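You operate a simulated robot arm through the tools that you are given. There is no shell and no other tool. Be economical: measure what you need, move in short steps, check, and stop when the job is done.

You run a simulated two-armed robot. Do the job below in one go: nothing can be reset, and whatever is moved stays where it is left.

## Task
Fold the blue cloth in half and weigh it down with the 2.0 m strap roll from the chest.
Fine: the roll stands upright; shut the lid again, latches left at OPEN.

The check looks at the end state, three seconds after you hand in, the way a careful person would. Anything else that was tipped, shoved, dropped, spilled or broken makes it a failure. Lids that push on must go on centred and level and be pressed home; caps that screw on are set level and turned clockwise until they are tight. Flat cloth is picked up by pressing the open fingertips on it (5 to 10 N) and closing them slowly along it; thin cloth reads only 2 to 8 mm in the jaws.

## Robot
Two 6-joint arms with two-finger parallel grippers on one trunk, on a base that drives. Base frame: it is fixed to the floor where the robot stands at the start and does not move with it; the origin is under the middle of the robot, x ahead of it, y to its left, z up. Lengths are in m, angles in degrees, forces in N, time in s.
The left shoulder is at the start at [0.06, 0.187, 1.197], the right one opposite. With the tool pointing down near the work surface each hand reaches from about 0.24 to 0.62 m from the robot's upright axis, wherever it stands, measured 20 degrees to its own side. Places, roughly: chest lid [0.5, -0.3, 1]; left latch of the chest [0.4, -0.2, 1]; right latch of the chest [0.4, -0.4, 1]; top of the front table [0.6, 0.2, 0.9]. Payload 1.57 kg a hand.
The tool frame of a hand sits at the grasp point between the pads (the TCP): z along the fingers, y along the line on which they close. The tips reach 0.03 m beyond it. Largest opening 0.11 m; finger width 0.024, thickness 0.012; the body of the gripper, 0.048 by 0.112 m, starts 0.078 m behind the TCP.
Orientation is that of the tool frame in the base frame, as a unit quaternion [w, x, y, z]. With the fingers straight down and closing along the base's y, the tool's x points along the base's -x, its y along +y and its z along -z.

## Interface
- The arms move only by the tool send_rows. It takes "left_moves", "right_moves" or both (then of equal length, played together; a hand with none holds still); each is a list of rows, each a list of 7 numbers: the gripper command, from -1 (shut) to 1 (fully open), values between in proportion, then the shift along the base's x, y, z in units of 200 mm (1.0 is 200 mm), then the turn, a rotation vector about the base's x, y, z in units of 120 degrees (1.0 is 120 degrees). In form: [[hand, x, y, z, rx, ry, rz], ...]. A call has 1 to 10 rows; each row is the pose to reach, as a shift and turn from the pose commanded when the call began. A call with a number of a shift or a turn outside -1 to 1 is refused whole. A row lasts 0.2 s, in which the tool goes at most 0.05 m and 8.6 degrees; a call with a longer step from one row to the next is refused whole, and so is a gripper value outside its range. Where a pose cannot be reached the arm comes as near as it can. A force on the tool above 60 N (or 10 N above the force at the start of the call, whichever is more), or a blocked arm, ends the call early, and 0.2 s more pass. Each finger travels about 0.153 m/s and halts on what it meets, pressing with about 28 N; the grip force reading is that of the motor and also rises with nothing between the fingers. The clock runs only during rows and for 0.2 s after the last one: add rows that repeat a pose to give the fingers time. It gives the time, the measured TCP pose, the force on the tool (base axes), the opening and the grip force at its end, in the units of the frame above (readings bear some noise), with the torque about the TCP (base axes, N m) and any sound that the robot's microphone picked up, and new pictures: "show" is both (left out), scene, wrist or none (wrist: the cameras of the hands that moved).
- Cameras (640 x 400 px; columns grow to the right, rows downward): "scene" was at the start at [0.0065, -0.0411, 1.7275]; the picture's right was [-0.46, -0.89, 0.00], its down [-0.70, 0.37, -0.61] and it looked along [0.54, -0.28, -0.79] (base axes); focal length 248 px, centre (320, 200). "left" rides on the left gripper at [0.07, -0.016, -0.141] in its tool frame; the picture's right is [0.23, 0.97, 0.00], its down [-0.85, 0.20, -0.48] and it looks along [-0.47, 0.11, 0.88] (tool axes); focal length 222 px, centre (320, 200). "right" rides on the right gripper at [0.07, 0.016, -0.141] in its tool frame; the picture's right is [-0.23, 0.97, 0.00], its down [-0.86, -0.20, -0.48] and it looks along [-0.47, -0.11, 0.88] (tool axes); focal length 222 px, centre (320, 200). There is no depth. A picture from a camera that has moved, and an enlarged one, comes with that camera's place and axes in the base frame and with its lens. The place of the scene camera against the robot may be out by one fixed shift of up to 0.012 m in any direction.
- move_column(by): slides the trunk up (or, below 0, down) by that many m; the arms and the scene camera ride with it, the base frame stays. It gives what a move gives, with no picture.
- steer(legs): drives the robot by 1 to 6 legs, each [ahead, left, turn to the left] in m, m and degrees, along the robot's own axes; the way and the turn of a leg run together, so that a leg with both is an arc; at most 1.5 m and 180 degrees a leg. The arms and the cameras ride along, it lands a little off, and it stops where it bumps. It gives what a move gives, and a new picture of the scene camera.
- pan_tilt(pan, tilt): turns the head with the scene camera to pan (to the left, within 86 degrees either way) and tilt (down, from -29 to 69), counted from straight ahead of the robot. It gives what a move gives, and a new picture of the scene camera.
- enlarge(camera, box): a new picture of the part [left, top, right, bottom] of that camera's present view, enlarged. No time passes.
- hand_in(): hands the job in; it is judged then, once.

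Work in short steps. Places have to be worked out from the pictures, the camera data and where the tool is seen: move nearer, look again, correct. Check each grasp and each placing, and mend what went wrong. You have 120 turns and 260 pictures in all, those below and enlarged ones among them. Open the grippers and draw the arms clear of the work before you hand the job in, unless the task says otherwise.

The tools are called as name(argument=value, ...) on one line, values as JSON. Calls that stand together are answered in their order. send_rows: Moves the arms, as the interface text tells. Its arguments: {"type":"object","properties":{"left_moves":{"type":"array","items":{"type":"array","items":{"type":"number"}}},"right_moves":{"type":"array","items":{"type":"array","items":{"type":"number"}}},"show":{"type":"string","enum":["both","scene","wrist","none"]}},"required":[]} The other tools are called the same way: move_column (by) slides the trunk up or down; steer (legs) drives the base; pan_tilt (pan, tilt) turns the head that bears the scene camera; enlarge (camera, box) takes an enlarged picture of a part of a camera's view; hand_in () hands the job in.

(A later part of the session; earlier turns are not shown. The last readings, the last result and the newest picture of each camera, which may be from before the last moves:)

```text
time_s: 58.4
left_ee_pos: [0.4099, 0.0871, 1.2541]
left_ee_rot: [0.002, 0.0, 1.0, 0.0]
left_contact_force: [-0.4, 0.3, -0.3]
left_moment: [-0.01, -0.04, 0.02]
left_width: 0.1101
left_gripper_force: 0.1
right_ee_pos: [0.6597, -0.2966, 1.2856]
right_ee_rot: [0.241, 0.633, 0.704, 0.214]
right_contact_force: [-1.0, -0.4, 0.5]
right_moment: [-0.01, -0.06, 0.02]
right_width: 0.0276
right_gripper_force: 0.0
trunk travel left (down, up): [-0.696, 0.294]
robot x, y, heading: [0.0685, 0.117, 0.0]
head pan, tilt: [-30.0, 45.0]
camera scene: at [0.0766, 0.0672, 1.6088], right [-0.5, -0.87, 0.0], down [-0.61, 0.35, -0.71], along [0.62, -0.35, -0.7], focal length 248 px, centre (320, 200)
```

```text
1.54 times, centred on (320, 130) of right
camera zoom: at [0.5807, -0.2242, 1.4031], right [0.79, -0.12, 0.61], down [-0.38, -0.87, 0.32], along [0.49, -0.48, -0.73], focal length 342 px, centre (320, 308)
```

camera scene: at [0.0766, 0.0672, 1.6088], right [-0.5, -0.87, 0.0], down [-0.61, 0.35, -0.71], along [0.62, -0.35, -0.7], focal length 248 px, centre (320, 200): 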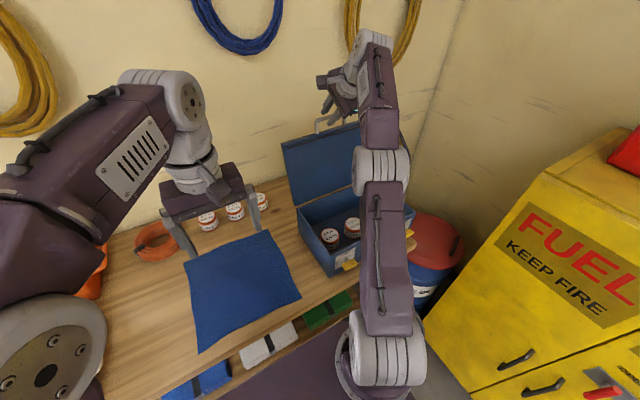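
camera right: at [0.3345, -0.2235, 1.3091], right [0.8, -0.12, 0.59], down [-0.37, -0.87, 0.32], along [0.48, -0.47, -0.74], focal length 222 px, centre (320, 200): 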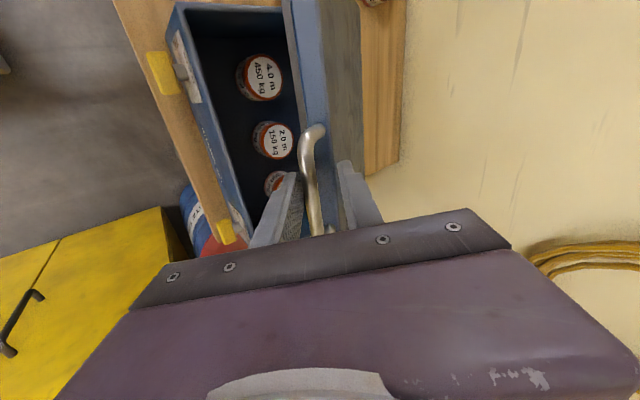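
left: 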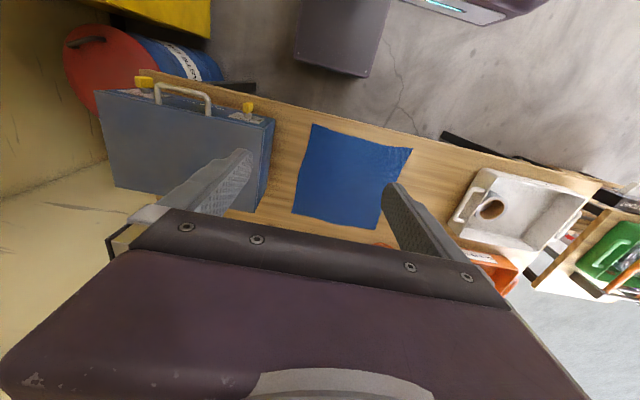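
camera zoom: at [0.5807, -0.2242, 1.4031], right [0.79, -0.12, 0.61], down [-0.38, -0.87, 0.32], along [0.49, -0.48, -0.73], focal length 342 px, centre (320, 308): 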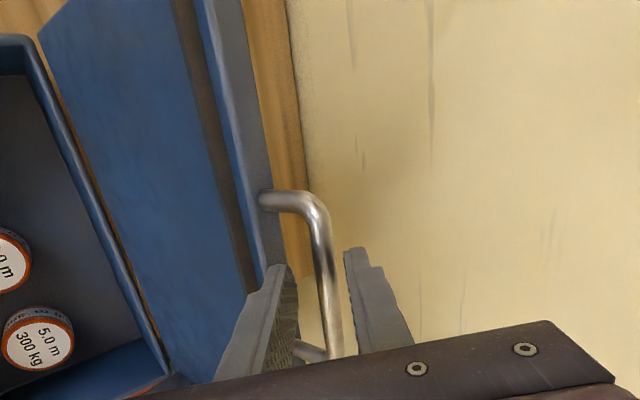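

The lid looks a little past upright with no load. I open the jaws a bit to see whether it stays by itself.

send_rows(right_moves=[[0, 0, 0, 0, 0, 0, 0], [0.2, 0, 0, 0, 0, 0, 0], [0.2, 0, 0, 0, 0, 0, 0], [0.2, 0, 0, 0, 0, 0, 0]], show="wrist")

enlarge(camera="scene", box=[265, 80, 425, 270])

```text
time_s: 59.4
left_ee_pos: [0.4137, 0.0865, 1.2531]
left_ee_rot: [0.001, 0.001, 1.0, 0.0]
left_contact_force: [-0.2, 0.0, 0.1]
left_moment: [-0.03, -0.02, -0.01]
left_width: 0.11
left_gripper_force: 0.0
right_ee_pos: [0.6653, -0.297, 1.2833]
right_ee_rot: [0.239, 0.633, 0.705, 0.213]
right_contact_force: [-0.1, 0.7, 0.0]
right_moment: [0.01, 0.0, 0.0]
right_width: 0.066
right_gripper_force: 0.1
trunk travel left (down, up): [-0.696, 0.294]
robot x, y, heading: [0.0746, 0.113, -0.1]
head pan, tilt: [-30.0, 45.0]
camera right: at [0.5858, -0.2244, 1.401], right [0.79, -0.12, 0.6], down [-0.38, -0.87, 0.32], along [0.49, -0.48, -0.73], focal length 222 px, centre (320, 200)
```

right: 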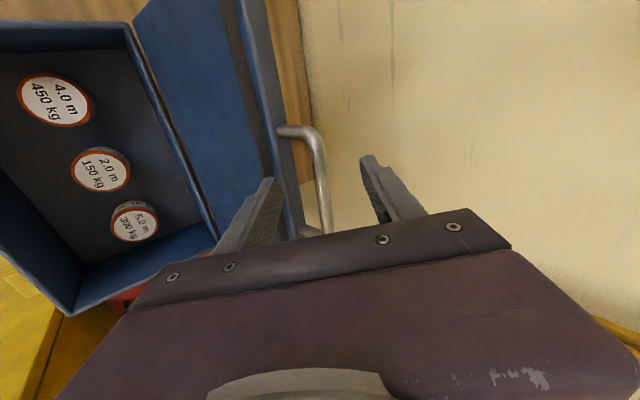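

```text
2.11 times, centred on (345, 175) of scene
camera zoom: at [0.0826, 0.067, 1.6087], right [-0.5, -0.87, 0.0], down [-0.61, 0.35, -0.71], along [0.61, -0.35, -0.71], focal length 521 px, centre (267, 253)
```

zoom: 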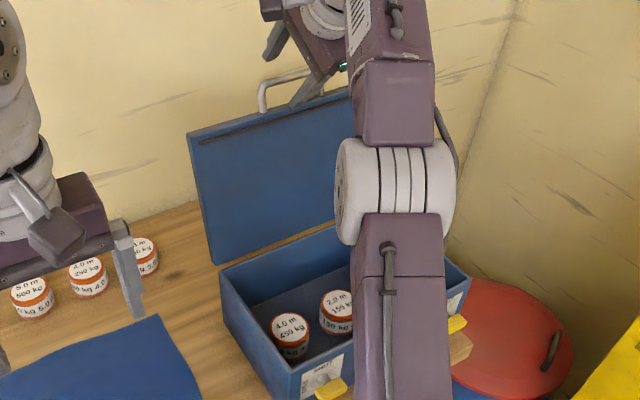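

The lid holds on its own. I withdraw the hand along its axis, up and back.

send_rows(right_moves=[[0.2, -0.06, 0, 0.08, 0, 0, 0], [0.2, -0.12, 0, 0.155, 0, 0, 0], [0.2, -0.18, 0, 0.235, 0, 0, 0], [0.2, -0.25, 0, 0.32, 0, 0, 0], [0.2, -0.4, 0, 0.4, 0, 0, 0], [0.2, -0.6, 0, 0.4, 0, 0, 0], [0.2, -0.8, 0, 0.4, 0, 0, 0]], show="both")

```text
time_s: 61.0
left_ee_pos: [0.4148, 0.0884, 1.2524]
left_ee_rot: [0.0, 0.002, 1.0, 0.0]
left_contact_force: [-1.1, 1.0, -0.8]
left_moment: [0.02, -0.04, -0.02]
left_width: 0.11
left_gripper_force: 0.1
right_ee_pos: [0.5613, -0.3015, 1.3721]
right_ee_rot: [0.24, 0.632, 0.705, 0.212]
right_contact_force: [0.3, -0.7, 0.3]
right_moment: [-0.01, -0.03, -0.01]
right_width: 0.0662
right_gripper_force: 0.0
right hand out of reach, approached as far as the arm can: row 3, 4, 6, 7
trunk travel left (down, up): [-0.696, 0.294]
robot x, y, heading: [0.071, 0.1176, 0.2]
head pan, tilt: [-30.0, 45.0]
camera scene: at [0.0834, 0.0677, 1.6087], right [-0.5, -0.87, 0.0], down [-0.61, 0.35, -0.71], along [0.61, -0.35, -0.71], focal length 248 px, centre (320, 200)
camera right: at [0.4834, -0.2295, 1.4905], right [0.79, -0.12, 0.6], down [-0.38, -0.87, 0.32], along [0.49, -0.48, -0.73], focal length 222 px, centre (320, 200)
```

scene: 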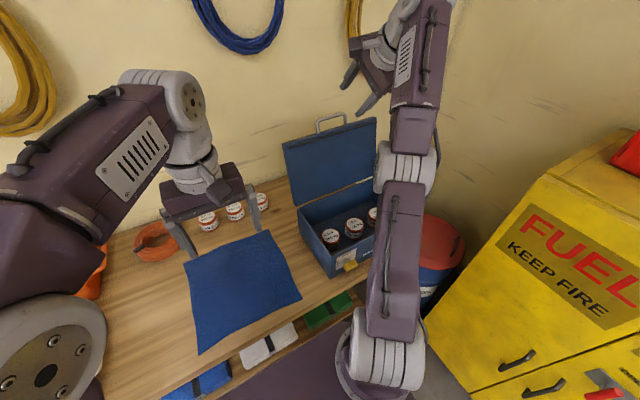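
right: 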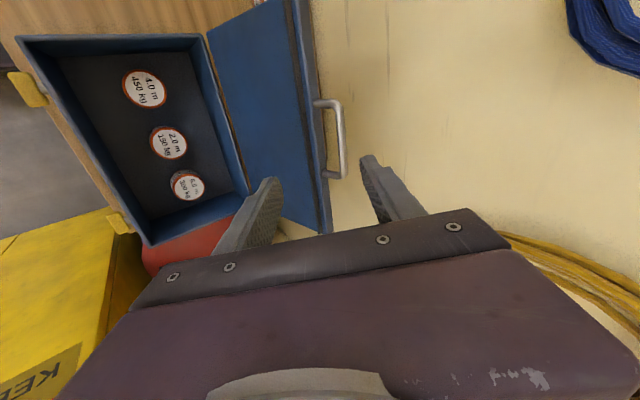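

The lid stands open by itself. Next is the cloth: raise the trunk to its starting height and turn the right hand back to pointing straight down.

move_column(by=0.131)

send_rows(right_moves=[[0, -0.08, 0.02, 0, -0.0205, 0.023, 0.061], [0, -0.16, 0.04, 0, -0.041, 0.046, 0.122], [0, -0.24, 0.06, 0, -0.0615, 0.069, 0.183], [0, -0.32, 0.08, 0, -0.082, 0.092, 0.244], [0, -0.4, 0.1, 0, -0.1025, 0.115, 0.305], [0, -0.48, 0.12, 0, -0.123, 0.138, 0.366], [0, -0.56, 0.14, 0, -0.1435, 0.161, 0.427], [0, -0.64, 0.16, 0, -0.164, 0.184, 0.488], [0, -0.72, 0.18, 0, -0.1845, 0.207, 0.549], [0, -0.8, 0.2, 0, -0.205, 0.23, 0.61]], show="scene")

```text
time_s: 62.5
left_ee_pos: [0.4153, 0.0862, 1.3834]
left_ee_rot: [0.0, 0.001, 1.0, 0.0]
left_contact_force: [-0.4, -0.6, 0.6]
left_moment: [0.0, -0.01, 0.05]
left_width: 0.1098
left_gripper_force: 0.0
right_ee_pos: [0.5615, -0.3012, 1.5036]
right_ee_rot: [0.239, 0.632, 0.706, 0.212]
right_contact_force: [0.1, -0.4, 0.6]
right_moment: [0.0, 0.0, -0.04]
right_width: 0.0659
right_gripper_force: 0.1
trunk travel left (down, up): [-0.827, 0.163]
robot x, y, heading: [0.07, 0.1182, 0.1]
head pan, tilt: [-30.0, 45.0]
```

```text
time_s: 64.7
left_ee_pos: [0.4148, 0.0869, 1.3834]
left_ee_rot: [0.001, 0.001, 1.0, 0.0]
left_contact_force: [-0.4, 0.6, -0.4]
left_moment: [0.01, 0.02, -0.03]
left_width: 0.1101
left_gripper_force: 0.0
right_ee_pos: [0.3913, -0.2526, 1.4671]
right_ee_rot: [0.026, 0.064, 0.997, 0.02]
right_contact_force: [0.2, -0.3, 0.8]
right_moment: [-0.02, 0.03, -0.03]
right_width: 0.0549
right_gripper_force: 0.2
right hand out of reach, approached as far as the arm can: row 2, 3, 4, 5, 6, 7, 8, 9, 10
trunk travel left (down, up): [-0.827, 0.163]
robot x, y, heading: [0.0695, 0.112, 0.0]
head pan, tilt: [-30.0, 45.0]
camera scene: at [0.083, 0.0677, 1.7397], right [-0.5, -0.87, 0.0], down [-0.61, 0.35, -0.71], along [0.61, -0.35, -0.71], focal length 248 px, centre (320, 200)
```

scene: 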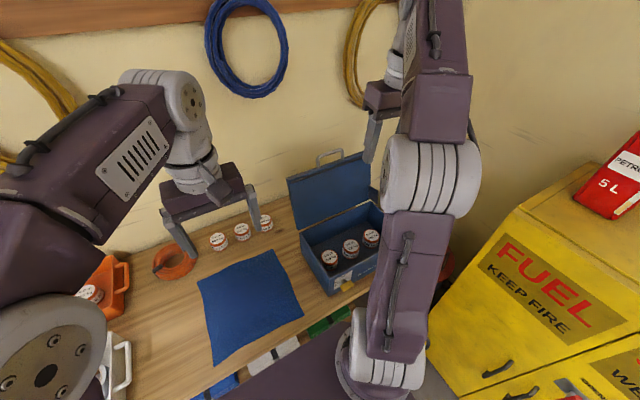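

Hand nearly straight down. I finish the turn and bring the right hand above the cloth's right near corner, then view the cloth from both wrist cameras.

send_rows(right_moves=[[0, -0.03, 0.15, -0.15, -0.01, 0.012, 0.03], [0, -0.06, 0.3, -0.3, -0.019, 0.025, 0.061], [0, -0.06, 0.45, -0.45, -0.019, 0.025, 0.061], [0, -0.06, 0.6, -0.6, -0.019, 0.025, 0.061], [0, -0.06, 0.75, -0.75, -0.019, 0.025, 0.061], [0, -0.06, 0.9, -0.9, -0.019, 0.025, 0.061], [0, -0.06, 1.0, -1.0, -0.019, 0.025, 0.061]], left_moves=[[0, 0, 0.1, -0.1, 0, 0, 0], [0, 0, 0.2, -0.2, 0, 0, 0], [0, -0.03, 0.3, -0.3, 0, 0, 0], [0, -0.06, 0.4, -0.4, 0, 0, 0], [0, -0.09, 0.5, -0.5, 0, 0, 0], [0, -0.12, 0.6, -0.6, 0, 0, 0], [0, -0.12, 0.65, -0.65, 0, 0, 0]], show="both")

```text
time_s: 66.3
left_ee_pos: [0.3922, 0.2186, 1.2522]
left_ee_rot: [0.0, 0.001, 1.0, 0.0]
left_contact_force: [0.2, -0.7, 0.2]
left_moment: [-0.02, 0.0, -0.01]
left_width: 0.0552
left_gripper_force: 0.0
right_ee_pos: [0.3794, -0.0517, 1.2675]
right_ee_rot: [-0.001, 0.001, 1.0, 0.002]
right_contact_force: [0.1, -0.5, 0.5]
right_moment: [0.02, -0.01, 0.01]
right_width: 0.055
right_gripper_force: 0.0
trunk travel left (down, up): [-0.827, 0.163]
robot x, y, heading: [0.072, 0.117, -0.2]
head pan, tilt: [-30.0, 45.0]
camera scene: at [0.0842, 0.0678, 1.7397], right [-0.5, -0.87, 0.0], down [-0.61, 0.35, -0.71], along [0.61, -0.35, -0.71], focal length 248 px, centre (320, 200)
camera right: at [0.3111, -0.0356, 1.4093], right [0.23, 0.97, 0.0], down [0.86, -0.2, 0.47], along [0.46, -0.11, -0.88], focal length 222 px, centre (320, 200)
camera left: at [0.3228, 0.203, 1.394], right [-0.23, 0.97, 0.0], down [0.86, 0.2, 0.48], along [0.47, 0.11, -0.88], focal length 222 px, centre (320, 200)
```

scene: 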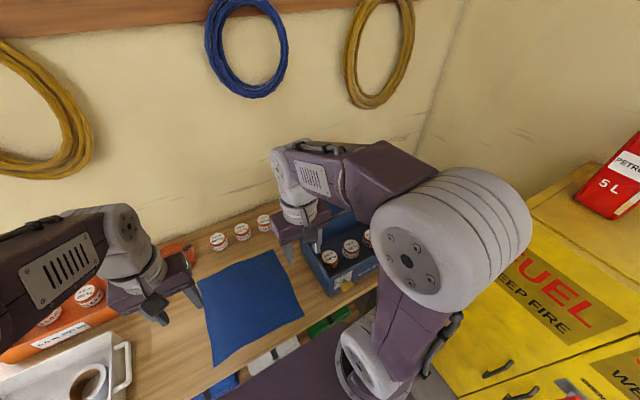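
right: 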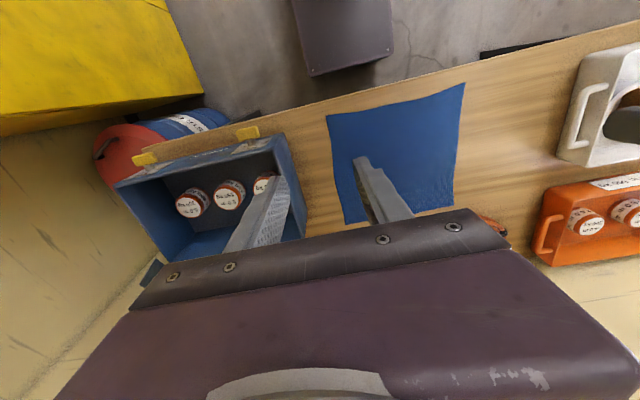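
left: 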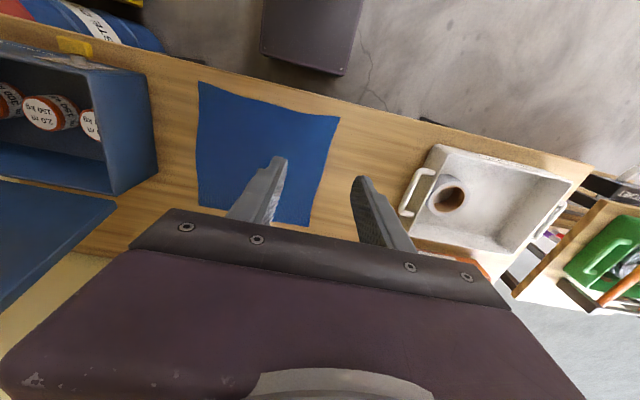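

Cloth near edge is at x ≈ 0.381 with corners at y ≈ −0.033 and 0.252; far edge x ≈ 0.669. I bring both hands above the near corners.

send_rows(right_moves=[[-0.1, 0.02, 0.1, -0.2, 0, 0, 0], [-0.1, 0.05, 0.2, -0.4, 0, 0, 0], [-0.1, 0.068, 0.29, -0.6, 0, 0, 0], [-0.1, 0.068, 0.29, -0.8, 0, 0, 0], [-0.1, 0.068, 0.29, -1.0, 0, 0, 0], [-0.1, 0.068, 0.29, -1.0, 0, 0, 0]], left_moves=[[-0.1, 0, -0.015, -0.2, 0, 0, 0], [-0.1, 0, -0.033, -0.4, 0, 0, 0], [-0.1, 0.004, -0.033, -0.6, 0, 0, 0], [-0.1, 0.004, -0.033, -0.8, 0, 0, 0], [-0.1, 0.004, -0.033, -0.93, 0, 0, 0], [-0.1, 0.004, -0.033, -0.93, 0, 0, 0]], show="both")

```text
time_s: 67.7
left_ee_pos: [0.3915, 0.211, 1.0666]
left_ee_rot: [0.0, 0.001, 1.0, -0.001]
left_contact_force: [-0.2, 0.0, -0.1]
left_moment: [0.0, -0.06, -0.02]
left_width: 0.0493
left_gripper_force: 0.1
right_ee_pos: [0.3927, 0.0064, 1.0667]
right_ee_rot: [-0.002, 0.001, 1.0, 0.002]
right_contact_force: [-0.2, -0.2, 0.0]
right_moment: [0.01, 0.0, 0.02]
right_width: 0.0494
right_gripper_force: 0.0
trunk travel left (down, up): [-0.827, 0.163]
robot x, y, heading: [0.0745, 0.1156, 0.1]
head pan, tilt: [-30.0, 45.0]
camera scene: at [0.082, 0.0674, 1.7397], right [-0.5, -0.87, 0.0], down [-0.61, 0.35, -0.71], along [0.61, -0.35, -0.71], focal length 248 px, centre (320, 200)
camera right: at [0.3241, 0.0217, 1.209], right [0.23, 0.97, 0.0], down [0.86, -0.2, 0.48], along [0.46, -0.11, -0.88], focal length 222 px, centre (320, 200)
camera left: at [0.3216, 0.1955, 1.2085], right [-0.23, 0.97, 0.0], down [0.85, 0.2, 0.48], along [0.47, 0.11, -0.88], focal length 222 px, centre (320, 200)
```

scene: 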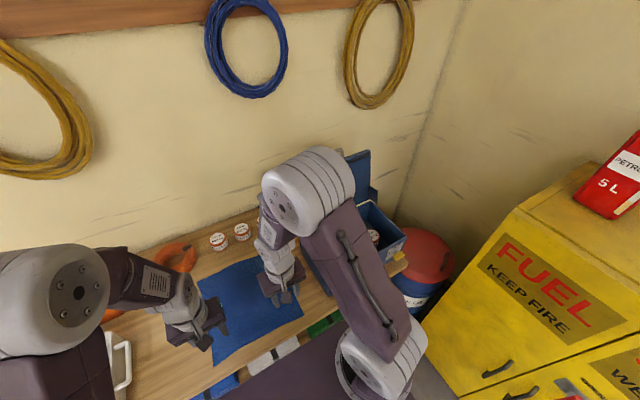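
right: 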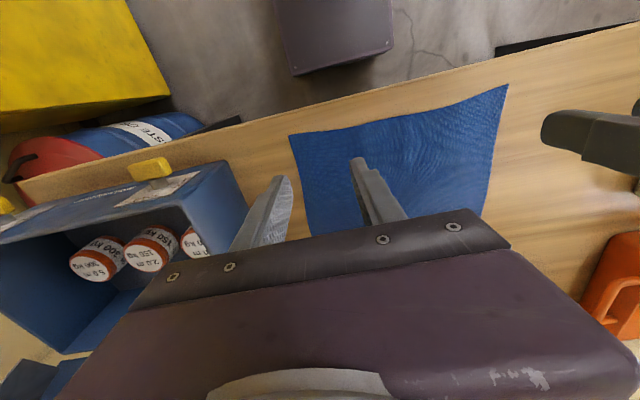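
left: 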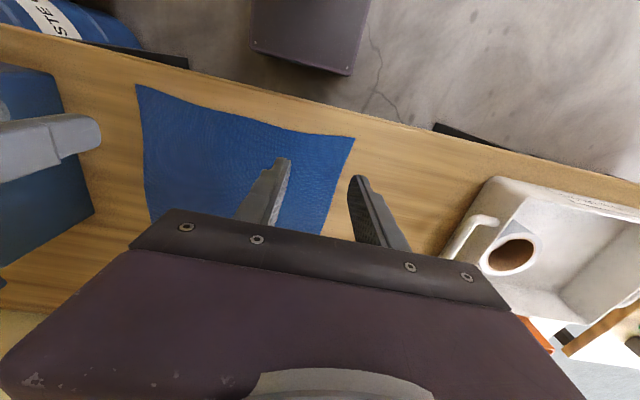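

Corners confirmed near (0.380, −0.03) and (0.381, 0.252). I narrow the jaws to 30 mm and lower to just above the cloth.

send_rows(right_moves=[[-0.45, 0.012, 0, -0.2, 0, 0, 0], [-0.45, 0.012, 0, -0.4, 0, 0, 0], [-0.45, 0.012, 0, -0.55, 0, 0, 0], [-0.45, 0.012, 0, -0.62, 0, 0, 0], [-0.45, 0.012, 0, -0.62, 0, 0, 0]], left_moves=[[-0.45, 0.018, 0.025, -0.2, 0, 0, 0], [-0.45, 0.018, 0.025, -0.4, 0, 0, 0], [-0.45, 0.018, 0.025, -0.55, 0, 0, 0], [-0.45, 0.018, 0.025, -0.62, 0, 0, 0], [-0.45, 0.018, 0.025, -0.62, 0, 0, 0]], show="wrist")

```text
time_s: 68.9
left_ee_pos: [0.3958, 0.2153, 0.9431]
left_ee_rot: [0.001, 0.0, 1.0, -0.001]
left_contact_force: [0.1, -0.5, 0.7]
left_moment: [-0.03, 0.04, 0.0]
left_width: 0.0302
left_gripper_force: 0.0
right_ee_pos: [0.394, 0.0055, 0.9429]
right_ee_rot: [-0.002, 0.001, 1.0, 0.002]
right_contact_force: [0.4, 1.0, 0.4]
right_moment: [0.0, 0.0, 0.01]
right_width: 0.0304
right_gripper_force: 0.1
trunk travel left (down, up): [-0.827, 0.163]
robot x, y, heading: [0.0745, 0.1127, -0.3]
head pan, tilt: [-30.0, 45.0]
camera right: at [0.3271, 0.0218, 1.0851], right [0.23, 0.97, 0.0], down [0.86, -0.2, 0.47], along [0.46, -0.11, -0.88], focal length 222 px, centre (320, 200)
camera left: at [0.3251, 0.2004, 1.0841], right [-0.23, 0.97, 0.0], down [0.85, 0.2, 0.48], along [0.47, 0.11, -0.88], focal length 222 px, centre (320, 200)
```

right: 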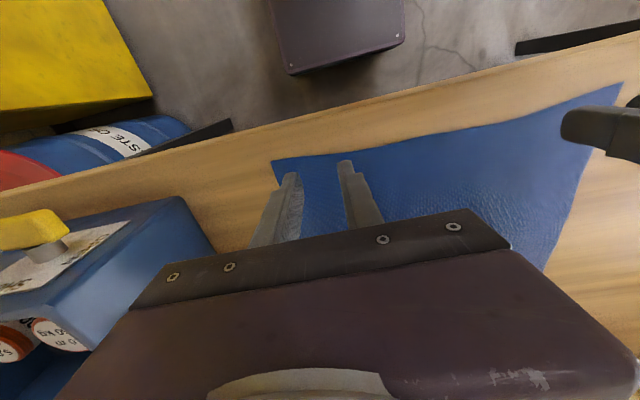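
left: 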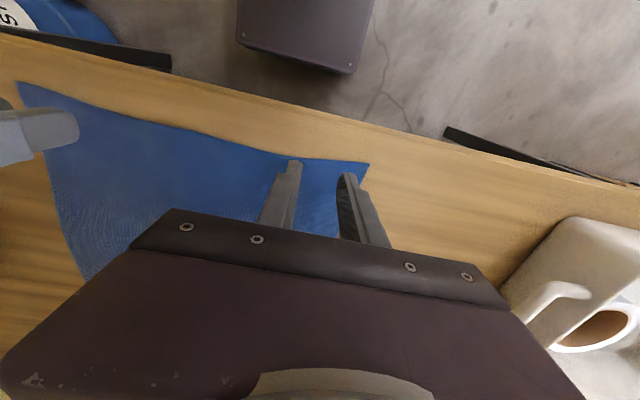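

Both hands are well placed at the corners. I lower gently until contact.

send_rows(right_moves=[[-0.45, 0, 0, -0.02, 0, 0, 0], [-0.45, 0, 0, -0.04, 0, 0, 0], [-0.45, 0, 0, -0.055, 0, 0, 0], [-0.45, 0, 0, -0.065, 0, 0, 0], [-0.45, 0, 0, -0.065, 0, 0, 0]], left_moves=[[-0.45, 0, 0, -0.02, 0, 0, 0], [-0.45, 0, 0, -0.04, 0, 0, 0], [-0.45, 0, 0, -0.055, 0, 0, 0], [-0.45, 0, 0, -0.065, 0, 0, 0], [-0.45, 0, 0, -0.065, 0, 0, 0]], show="none")

```text
time_s: 70.1
left_ee_pos: [0.3962, 0.2146, 0.9304]
left_ee_rot: [0.001, 0.0, 1.0, 0.0]
left_contact_force: [-0.1, 0.3, 0.3]
left_moment: [0.02, 0.03, 0.02]
left_width: 0.0301
left_gripper_force: 0.0
right_ee_pos: [0.3952, 0.0048, 0.9292]
right_ee_rot: [-0.002, 0.0, 1.0, 0.002]
right_contact_force: [-0.3, -0.7, 0.7]
right_moment: [-0.03, -0.02, -0.02]
right_width: 0.0304
right_gripper_force: 0.1
trunk travel left (down, up): [-0.827, 0.163]
robot x, y, heading: [0.0755, 0.1126, -0.1]
head pan, tilt: [-30.0, 45.0]
```

send_rows(right_moves=[[-0.45, 0, 0, -0.01, 0, 0, 0], [-0.45, 0, 0, -0.02, 0, 0, 0], [-0.45, 0, 0, -0.03, 0, 0, 0], [-0.45, 0, 0, -0.03, 0, 0, 0]], left_moves=[[-0.45, 0, 0, -0.01, 0, 0, 0], [-0.45, 0, 0, -0.02, 0, 0, 0], [-0.45, 0, 0, -0.03, 0, 0, 0], [-0.45, 0, 0, -0.03, 0, 0, 0]], show="none")

```text
time_s: 71.1
left_ee_pos: [0.3955, 0.2147, 0.9238]
left_ee_rot: [0.001, 0.0, 1.0, 0.0]
left_contact_force: [0.7, -0.4, 0.5]
left_moment: [0.02, -0.03, 0.01]
left_width: 0.0305
left_gripper_force: 0.0
right_ee_pos: [0.3956, 0.0064, 0.9243]
right_ee_rot: [-0.002, 0.001, 1.0, 0.002]
right_contact_force: [-0.7, -0.2, 0.0]
right_moment: [-0.02, -0.02, 0.01]
right_width: 0.0303
right_gripper_force: 0.1
trunk travel left (down, up): [-0.827, 0.163]
robot x, y, heading: [0.0723, 0.1135, -0.1]
head pan, tilt: [-30.0, 45.0]
```

No contact yet (table is lower than 0.894). I go on in 2 mm steps.

send_rows(right_moves=[[-0.45, 0, 0, -0.01, 0, 0, 0], [-0.45, 0, 0, -0.02, 0, 0, 0], [-0.45, 0, 0, -0.03, 0, 0, 0], [-0.45, 0, 0, -0.04, 0, 0, 0], [-0.45, 0, 0, -0.04, 0, 0, 0]], left_moves=[[-0.45, 0, 0, -0.01, 0, 0, 0], [-0.45, 0, 0, -0.02, 0, 0, 0], [-0.45, 0, 0, -0.03, 0, 0, 0], [-0.45, 0, 0, -0.04, 0, 0, 0], [-0.45, 0, 0, -0.04, 0, 0, 0]], show="none")

```text
time_s: 72.3
left_ee_pos: [0.3941, 0.2161, 0.9159]
left_ee_rot: [0.001, 0.001, 1.0, 0.0]
left_contact_force: [0.1, 0.4, -0.3]
left_moment: [-0.05, -0.01, -0.01]
left_width: 0.0305
left_gripper_force: 0.1
right_ee_pos: [0.3954, 0.0052, 0.9153]
right_ee_rot: [-0.002, 0.0, 1.0, 0.002]
right_contact_force: [0.3, 0.4, -0.1]
right_moment: [-0.03, 0.01, 0.03]
right_width: 0.0304
right_gripper_force: 0.0
trunk travel left (down, up): [-0.827, 0.163]
robot x, y, heading: [0.0715, 0.117, -0.1]
head pan, tilt: [-30.0, 45.0]
```

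send_rows(right_moves=[[-0.45, 0, 0, -0.01, 0, 0, 0], [-0.45, 0, 0, -0.02, 0, 0, 0], [-0.45, 0, 0, -0.02, 0, 0, 0]], left_moves=[[-0.45, 0, 0, -0.01, 0, 0, 0], [-0.45, 0, 0, -0.02, 0, 0, 0], [-0.45, 0, 0, -0.02, 0, 0, 0]], show="wrist")

```text
time_s: 73.1
left_ee_pos: [0.3952, 0.2153, 0.9124]
left_ee_rot: [0.0, 0.001, 1.0, 0.001]
left_contact_force: [-1.1, 0.8, 0.0]
left_moment: [0.01, -0.01, -0.02]
left_width: 0.0302
left_gripper_force: 0.2
right_ee_pos: [0.3964, 0.0056, 0.9128]
right_ee_rot: [-0.002, 0.001, 1.0, 0.002]
right_contact_force: [0.2, 0.1, 0.5]
right_moment: [-0.02, 0.0, -0.01]
right_width: 0.0304
right_gripper_force: 0.0
trunk travel left (down, up): [-0.827, 0.163]
robot x, y, heading: [0.0725, 0.1175, 0.4]
head pan, tilt: [-30.0, 45.0]
camera right: at [0.3276, 0.0213, 1.0544], right [0.23, 0.97, 0.0], down [0.86, -0.2, 0.48], along [0.46, -0.11, -0.88], focal length 222 px, centre (320, 200)
camera left: at [0.3253, 0.1999, 1.0532], right [-0.23, 0.97, 0.0], down [0.85, 0.2, 0.48], along [0.47, 0.11, -0.88], focal length 222 px, centre (320, 200)
```

right: 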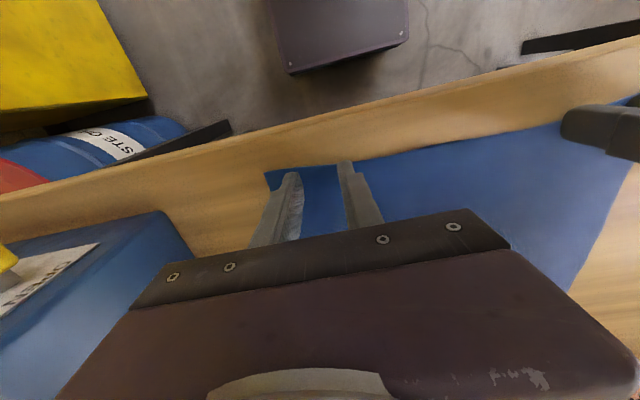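
left: 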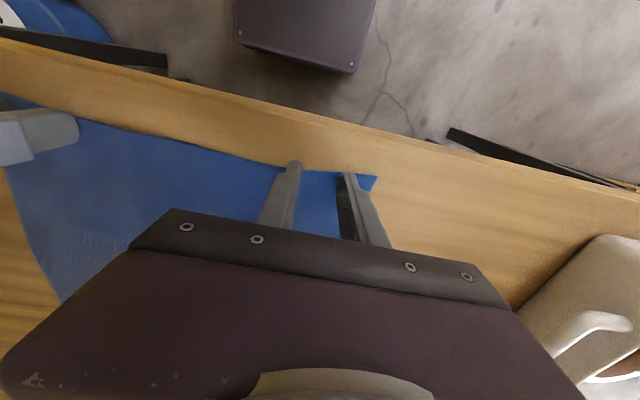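

Tips now appear very close to the cloth; continue carefully.

send_rows(right_moves=[[-0.45, 0.01, 0, -0.01, 0, 0, 0], [-0.45, 0.01, 0, -0.02, 0, 0, 0], [-0.45, 0.01, 0, -0.03, 0, 0, 0], [-0.45, 0.01, 0, -0.03, 0, 0, 0]], left_moves=[[-0.45, 0.01, 0, -0.01, 0, 0, 0], [-0.45, 0.01, 0, -0.02, 0, 0, 0], [-0.45, 0.01, 0, -0.03, 0, 0, 0], [-0.45, 0.01, 0, -0.03, 0, 0, 0]], show="none")

```text
time_s: 74.1
left_ee_pos: [0.3957, 0.2146, 0.9112]
left_ee_rot: [0.008, -0.001, 1.0, -0.002]
left_contact_force: [-1.7, 8.8, 47.5]
left_moment: [0.74, 0.08, -0.04]
left_width: 0.0303
left_gripper_force: 0.5
right_ee_pos: [0.3964, 0.006, 0.9113]
right_ee_rot: [0.007, 0.001, 1.0, 0.002]
right_contact_force: [0.1, -6.3, 43.2]
right_moment: [-1.02, 0.26, 0.06]
right_width: 0.0315
right_gripper_force: 0.3
trunk travel left (down, up): [-0.827, 0.163]
robot x, y, heading: [0.0744, 0.1139, -0.1]
head pan, tilt: [-30.0, 45.0]
stopped in row 4 (left hand): the force on the tool passed its limit at 63 N (the readings are from after the stop); the commanded pose is now the measured one
```

Contact (table about z 0.881). I ease up to get 5–10 N.

send_rows(right_moves=[[-0.45, 0, 0, 0.003, 0, 0, 0], [-0.45, 0, 0, 0.003, 0, 0, 0]], left_moves=[[-0.45, 0, 0, 0.003, 0, 0, 0], [-0.45, 0, 0, 0.003, 0, 0, 0]], show="none")

```text
time_s: 74.7
left_ee_pos: [0.3948, 0.2144, 0.9118]
left_ee_rot: [0.008, 0.0, 1.0, -0.002]
left_contact_force: [-0.2, 1.3, 52.8]
left_moment: [0.62, 0.0, 0.01]
left_width: 0.0303
left_gripper_force: 0.3
right_ee_pos: [0.3959, 0.0054, 0.9126]
right_ee_rot: [0.006, 0.001, 1.0, 0.003]
right_contact_force: [0.3, 1.0, 55.6]
right_moment: [-0.86, 0.28, -0.01]
right_width: 0.0286
right_gripper_force: 0.0
trunk travel left (down, up): [-0.827, 0.163]
robot x, y, heading: [0.0728, 0.1153, -0.0]
head pan, tilt: [-30.0, 45.0]
```

send_rows(right_moves=[[-0.45, 0, 0, 0.01, 0, 0.004, 0], [-0.45, 0, 0, 0.017, 0, 0.007, 0], [-0.45, 0, 0, 0.017, 0, 0.007, 0]], left_moves=[[-0.45, 0, 0, 0.01, 0, 0.004, 0], [-0.45, 0, 0, 0.017, 0, 0.007, 0], [-0.45, 0, 0, 0.017, 0, 0.007, 0]], show="none")

```text
time_s: 75.5
left_ee_pos: [0.3959, 0.215, 0.9099]
left_ee_rot: [-0.003, 0.0, 1.0, -0.001]
left_contact_force: [-3.8, -2.6, 21.2]
left_moment: [-0.07, 0.07, -0.04]
left_width: 0.0306
left_gripper_force: 0.0
right_ee_pos: [0.3973, 0.0054, 0.911]
right_ee_rot: [-0.006, 0.001, 1.0, 0.001]
right_contact_force: [-2.6, 2.8, 12.3]
right_moment: [-0.09, 0.07, -0.01]
right_width: 0.0289
right_gripper_force: 0.0
trunk travel left (down, up): [-0.827, 0.163]
robot x, y, heading: [0.0739, 0.1155, 0.0]
head pan, tilt: [-30.0, 45.0]
```

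Near target force. I ease the left slightly and close both jaws slowly.

send_rows(right_moves=[[-0.45, 0, 0, 0.002, 0, 0, 0], [-0.52, 0, 0, 0.002, 0, 0, 0], [-0.6, 0, 0, 0.002, 0, 0, 0], [-0.68, 0, 0, 0.002, 0, 0, 0], [-0.76, 0, 0, 0.002, 0, 0, 0], [-0.84, 0, 0, 0.002, 0, 0, 0], [-0.92, 0, 0, 0.002, 0, 0, 0], [-1, 0, 0, 0.002, 0, 0, 0], [-1, 0, 0, 0.002, 0, 0, 0], [-1, 0, 0, 0.002, 0, 0, 0]], left_moves=[[-0.45, 0, 0, 0.005, 0, 0, 0], [-0.52, 0, 0, 0.005, 0, 0, 0], [-0.6, 0, 0, 0.005, 0, 0, 0], [-0.68, 0, 0, 0.005, 0, 0, 0], [-0.76, 0, 0, 0.005, 0, 0, 0], [-0.84, 0, 0, 0.005, 0, 0, 0], [-0.92, 0, 0, 0.005, 0, 0, 0], [-1, 0, 0, 0.005, 0, 0, 0], [-1, 0, 0, 0.005, 0, 0, 0], [-1, 0, 0, 0.005, 0, 0, 0]], show="wrist")

```text
time_s: 77.7
left_ee_pos: [0.3993, 0.2147, 0.9119]
left_ee_rot: [-0.003, 0.001, 1.0, 0.0]
left_contact_force: [-0.3, 0.0, -0.3]
left_moment: [0.02, 0.0, 0.0]
left_width: 0.0001
left_gripper_force: 21.0
right_ee_pos: [0.4004, 0.0041, 0.9118]
right_ee_rot: [-0.006, 0.001, 1.0, 0.003]
right_contact_force: [-0.1, -0.3, -0.4]
right_moment: [-0.02, -0.01, 0.03]
right_width: 0.002
right_gripper_force: 23.8
trunk travel left (down, up): [-0.827, 0.163]
robot x, y, heading: [0.0729, 0.1169, 0.1]
head pan, tilt: [-30.0, 45.0]
camera right: at [0.3334, 0.0215, 1.0543], right [0.23, 0.97, 0.0], down [0.86, -0.2, 0.47], along [0.46, -0.11, -0.88], focal length 222 px, centre (320, 200)
camera left: at [0.3309, 0.2, 1.0538], right [-0.23, 0.97, 0.0], down [0.86, 0.2, 0.47], along [0.46, 0.11, -0.88], focal length 222 px, centre (320, 200)
```

right: 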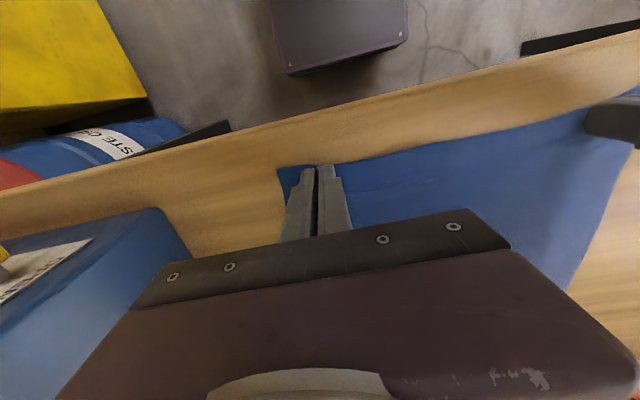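
left: 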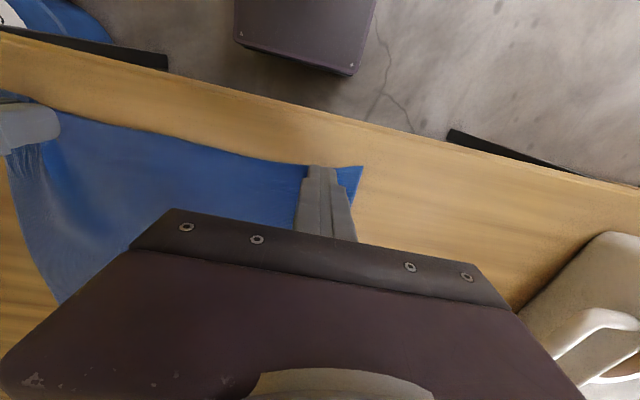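

Right hand has cloth (2 mm); left closed empty. I redo the left: lift a little, reopen, press a bit firmer.

send_rows(left_moves=[[-1, 0, 0, 0.02, 0, 0, 0], [-0.6, -0.01, 0.01, 0.02, 0, 0, 0], [-0.4, -0.015, 0.01, 0.02, 0, 0, 0], [-0.4, -0.015, 0.01, 0.005, 0, 0, 0], [-0.4, -0.015, 0.01, -0.004, 0, 0, 0], [-0.4, -0.015, 0.01, -0.007, 0, 0, 0], [-0.4, -0.015, 0.01, -0.007, 0, 0, 0]], show="none")

```text
time_s: 79.3
left_ee_pos: [0.3959, 0.2164, 0.9114]
left_ee_rot: [-0.004, 0.0, 1.0, -0.001]
left_contact_force: [0.5, 1.9, 14.2]
left_moment: [0.23, -0.07, 0.0]
left_width: 0.0331
left_gripper_force: 0.0
right_ee_pos: [0.3996, 0.0036, 0.9123]
right_ee_rot: [-0.005, 0.003, 1.0, 0.002]
right_contact_force: [-0.3, -0.4, -0.6]
right_moment: [0.01, 0.03, 0.03]
right_width: 0.0019
right_gripper_force: 23.9
trunk travel left (down, up): [-0.827, 0.163]
robot x, y, heading: [0.0716, 0.1121, 0.3]
head pan, tilt: [-30.0, 45.0]
```

send_rows(left_moves=[[-0.5, 0, 0, 0, 0, 0, 0], [-0.58, 0, 0, 0, 0, 0, 0], [-0.66, 0, 0, 0, 0, 0, 0], [-0.74, 0, 0, 0, 0, 0, 0], [-0.82, 0, 0, 0, 0, 0, 0], [-0.9, 0, 0, 0, 0, 0, 0], [-1, 0, 0, 0, 0, 0, 0], [-1, 0, 0, 0, 0, 0, 0], [-1, 0, 0, 0, 0, 0, 0]], show="wrist")

```text
time_s: 81.3
left_ee_pos: [0.3957, 0.2164, 0.9106]
left_ee_rot: [-0.003, 0.0, 1.0, -0.001]
left_contact_force: [0.6, -2.4, 17.0]
left_moment: [-0.03, -0.09, 0.0]
left_width: 0.0026
left_gripper_force: 23.8
right_ee_pos: [0.3993, 0.0058, 0.9117]
right_ee_rot: [-0.006, 0.002, 1.0, 0.002]
right_contact_force: [-0.3, 3.6, -0.2]
right_moment: [0.08, 0.0, 0.03]
right_width: 0.0023
right_gripper_force: 23.4
trunk travel left (down, up): [-0.827, 0.163]
robot x, y, heading: [0.0749, 0.1124, 0.1]
head pan, tilt: [-30.0, 45.0]
camera left: at [0.3272, 0.2017, 1.0529], right [-0.23, 0.97, 0.0], down [0.86, 0.2, 0.47], along [0.46, 0.11, -0.88], focal length 222 px, centre (320, 200)
```

left: 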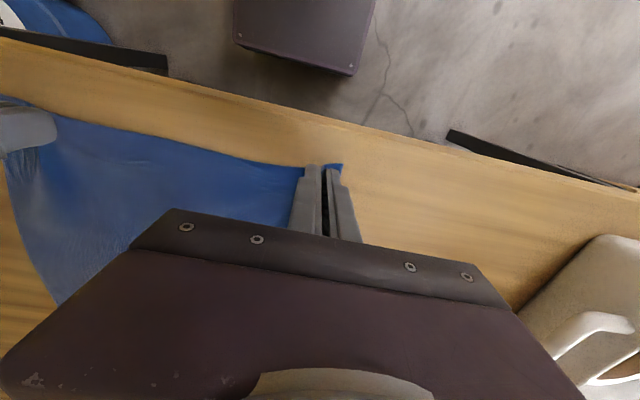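

Both jaws hold cloth (≈2.5 mm). I lift both corners together along an arc over the fold line (x ≈ 0.533).

send_rows(left_moves=[[-1, 0.015, 0, 0.13, 0, 0, 0], [-1, 0.059, 0, 0.254, 0, 0, 0], [-1, 0.13, 0, 0.3675, 0, 0, 0], [-1, 0.225, 0, 0.4645, 0, 0, 0], [-1, 0.34, 0, 0.541, 0, 0, 0], [-1, 0.47, 0, 0.5945, 0, 0, 0], [-1, 0.609, 0, 0.6215, 0, 0, 0], [-1, 0.751, 0, 0.6215, 0, 0, 0]], right_moves=[[-1, 0.015, 0, 0.13, 0, 0, 0], [-1, 0.059, 0, 0.254, 0, 0, 0], [-1, 0.13, 0, 0.3675, 0, 0, 0], [-1, 0.225, 0, 0.4645, 0, 0, 0], [-1, 0.34, 0, 0.541, 0, 0, 0], [-1, 0.47, 0, 0.5945, 0, 0, 0], [-1, 0.609, 0, 0.6215, 0, 0, 0], [-1, 0.751, 0, 0.6215, 0, 0, 0]], show="both")

```text
time_s: 83.1
left_ee_pos: [0.5499, 0.217, 1.0337]
left_ee_rot: [-0.005, 0.0, 1.0, -0.001]
left_contact_force: [0.1, -2.4, -0.5]
left_moment: [-0.08, 0.06, 0.03]
left_width: 0.0025
left_gripper_force: 24.2
right_ee_pos: [0.5522, 0.0061, 1.0352]
right_ee_rot: [-0.007, 0.001, 1.0, 0.003]
right_contact_force: [0.3, 3.2, -0.9]
right_moment: [0.11, 0.03, 0.0]
right_width: 0.002
right_gripper_force: 23.2
right hand out of reach, approached as far as the arm can: row 2
trunk travel left (down, up): [-0.827, 0.163]
robot x, y, heading: [0.0687, 0.1165, -0.1]
head pan, tilt: [-30.0, 45.0]
camera scene: at [0.0866, 0.0671, 1.7397], right [-0.5, -0.87, 0.0], down [-0.61, 0.35, -0.71], along [0.61, -0.35, -0.71], focal length 248 px, centre (320, 200)
camera right: at [0.4857, 0.0213, 1.1784], right [0.23, 0.97, 0.0], down [0.86, -0.2, 0.47], along [0.45, -0.1, -0.89], focal length 222 px, centre (320, 200)
camera left: at [0.481, 0.202, 1.1758], right [-0.23, 0.97, 0.0], down [0.86, 0.2, 0.47], along [0.46, 0.11, -0.88], focal length 222 px, centre (320, 200)
```

scene: 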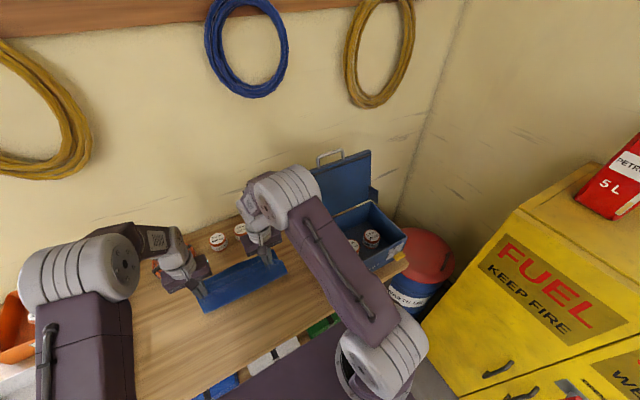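
right: 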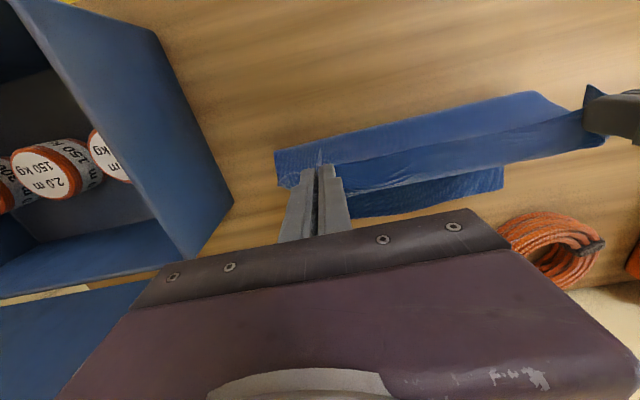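
left: 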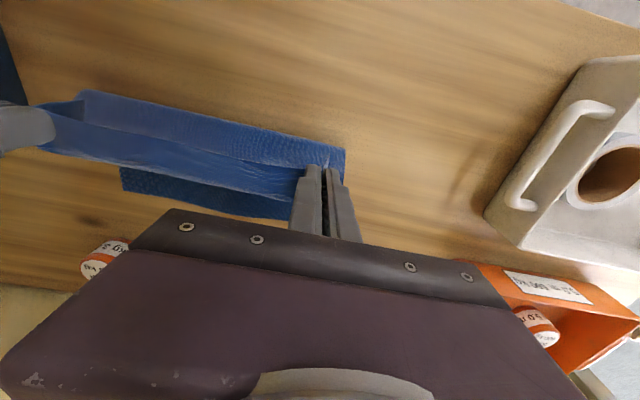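

Clean fold so far. I continue the arc and set the edge down on the far edge, staying ~4 mm above contact.

send_rows(left_moves=[[-1, 0.14, 0, -0.027, 0, 0, 0], [-1, 0.27, 0, -0.08, 0, 0, 0], [-1, 0.384, 0, -0.157, 0, 0, 0], [-1, 0.479, 0, -0.254, 0, 0, 0], [-1, 0.55, 0, -0.3675, 0, 0, 0], [-1, 0.594, 0, -0.49, 0, 0, 0], [-1, 0.605, 0, -0.58, 0, 0, 0], [-1, 0.605, 0, -0.58, 0, 0, 0]], right_moves=[[-1, 0.14, 0, -0.027, 0, 0, 0], [-1, 0.27, 0, -0.08, 0, 0, 0], [-1, 0.384, 0, -0.157, 0, 0, 0], [-1, 0.479, 0, -0.254, 0, 0, 0], [-1, 0.55, 0, -0.3675, 0, 0, 0], [-1, 0.59, 0, -0.49, 0, 0, 0], [-1, 0.6, 0, -0.585, 0, 0, 0], [-1, 0.6, 0, -0.585, 0, 0, 0]], show="both")

```text
time_s: 84.9
left_ee_pos: [0.6515, 0.2187, 0.9248]
left_ee_rot: [-0.005, -0.001, 1.0, -0.001]
left_contact_force: [0.2, -10.4, -0.1]
left_moment: [-0.36, 0.02, -0.06]
left_width: 0.0022
left_gripper_force: 23.8
left hand out of reach, approached as far as the arm can: row 6, 7, 8
right_ee_pos: [0.6504, 0.0031, 0.9254]
right_ee_rot: [-0.006, 0.0, 1.0, 0.003]
right_contact_force: [-0.4, 9.6, -0.8]
right_moment: [0.33, 0.04, 0.07]
right_width: 0.0021
right_gripper_force: 24.2
right hand out of reach, approached as far as the arm can: row 6, 7, 8
trunk travel left (down, up): [-0.827, 0.163]
robot x, y, heading: [0.0757, 0.1136, 0.2]
head pan, tilt: [-30.0, 45.0]
camera scene: at [0.0844, 0.0672, 1.7397], right [-0.5, -0.87, 0.0], down [-0.61, 0.35, -0.71], along [0.61, -0.35, -0.71], focal length 248 px, centre (320, 200)
camera right: at [0.5833, 0.0191, 1.0674], right [0.23, 0.97, 0.0], down [0.86, -0.2, 0.47], along [0.46, -0.1, -0.88], focal length 222 px, centre (320, 200)
camera left: at [0.5814, 0.2044, 1.0656], right [-0.23, 0.97, 0.0], down [0.86, 0.2, 0.47], along [0.46, 0.11, -0.88], focal length 222 px, centre (320, 200)
```

scene: 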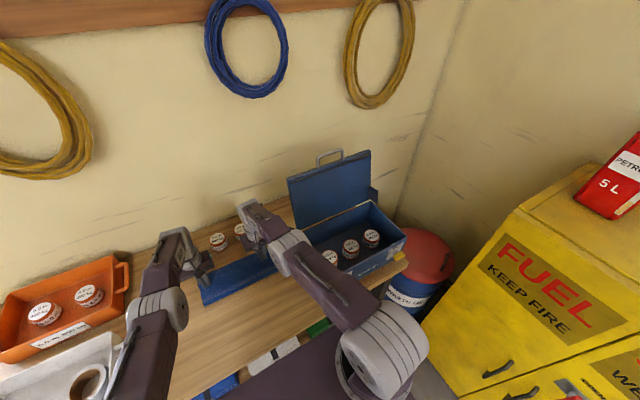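
right: 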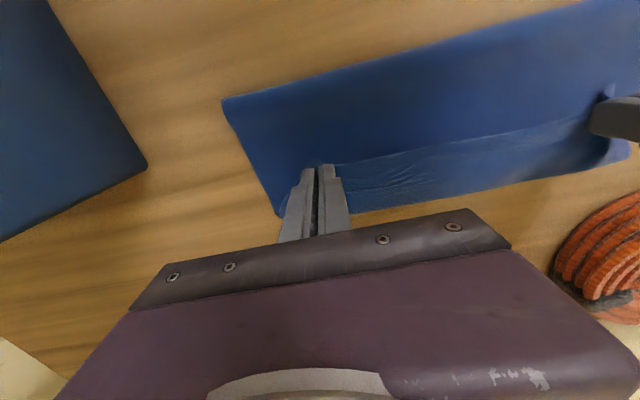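
left: 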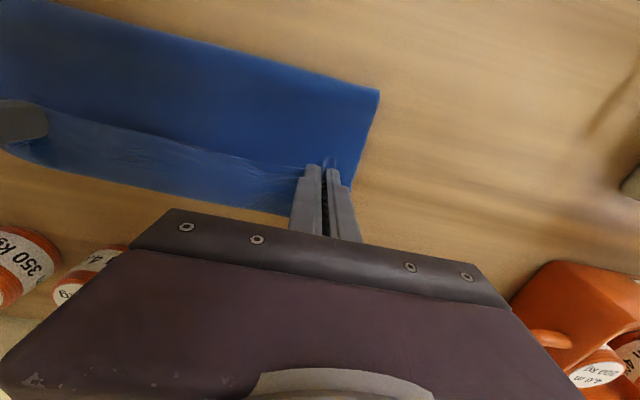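

The arms stop 20 mm short at x 0.651. I drive the base ahead 0.025 m and look at the edges.

steer(legs=[[0.025, 0, 0]])

enlarge(camera="right", box=[200, 60, 640, 300])

enlarge(camera="left", box=[0, 60, 440, 300])

```text
time_s: 85.7
left_ee_pos: [0.6701, 0.2186, 0.9276]
left_ee_rot: [-0.001, 0.0, 1.0, -0.003]
left_contact_force: [-0.7, -11.3, -0.2]
left_moment: [-0.34, -0.05, -0.11]
left_width: 0.0024
left_gripper_force: 23.4
right_ee_pos: [0.6702, 0.004, 0.9287]
right_ee_rot: [-0.004, 0.001, 1.0, 0.003]
right_contact_force: [-0.4, 11.5, 0.8]
right_moment: [0.34, -0.05, 0.05]
right_width: 0.0023
right_gripper_force: 23.8
trunk travel left (down, up): [-0.827, 0.163]
robot x, y, heading: [0.1009, 0.1153, 0.2]
head pan, tilt: [-30.0, 45.0]
camera scene: at [0.0997, 0.0671, 1.7398], right [-0.5, -0.87, 0.0], down [-0.61, 0.35, -0.71], along [0.62, -0.35, -0.7], focal length 248 px, centre (320, 200)
```

scene: 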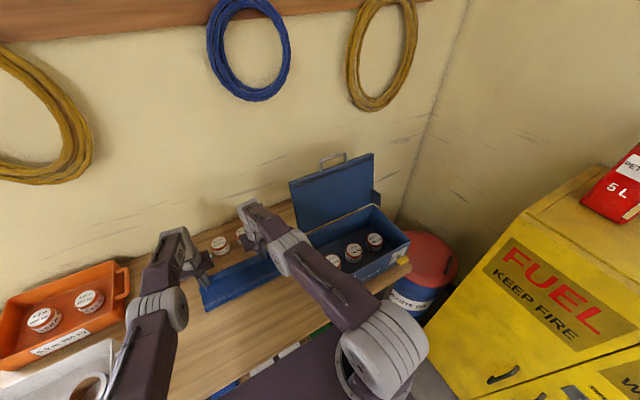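

```text
1.45 times, centred on (420, 180) of right
camera zoom: at [0.6026, 0.019, 1.0707], right [0.23, 0.97, 0.0], down [0.86, -0.2, 0.47], along [0.46, -0.1, -0.88], focal length 323 px, centre (174, 229)
```

zoom: 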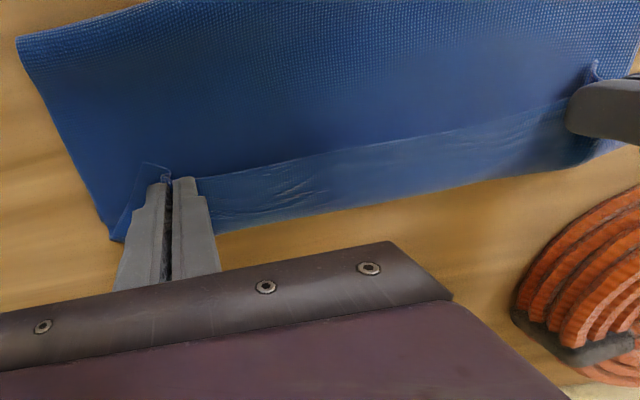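

```text
1.45 times, centred on (220, 180) of left
camera zoom: at [0.6007, 0.2045, 1.0688], right [-0.23, 0.97, 0.0], down [0.86, 0.2, 0.48], along [0.46, 0.11, -0.88], focal length 323 px, centre (466, 229)
```

zoom: 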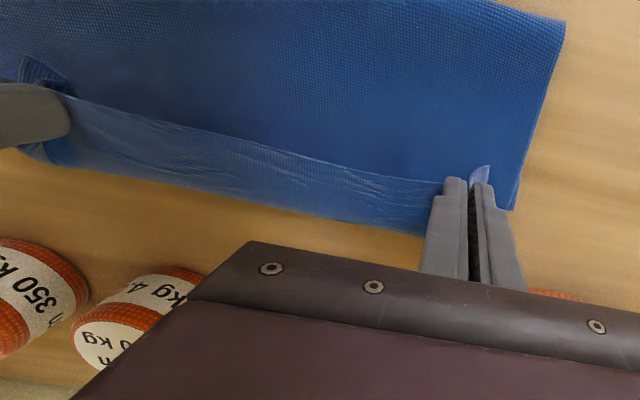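

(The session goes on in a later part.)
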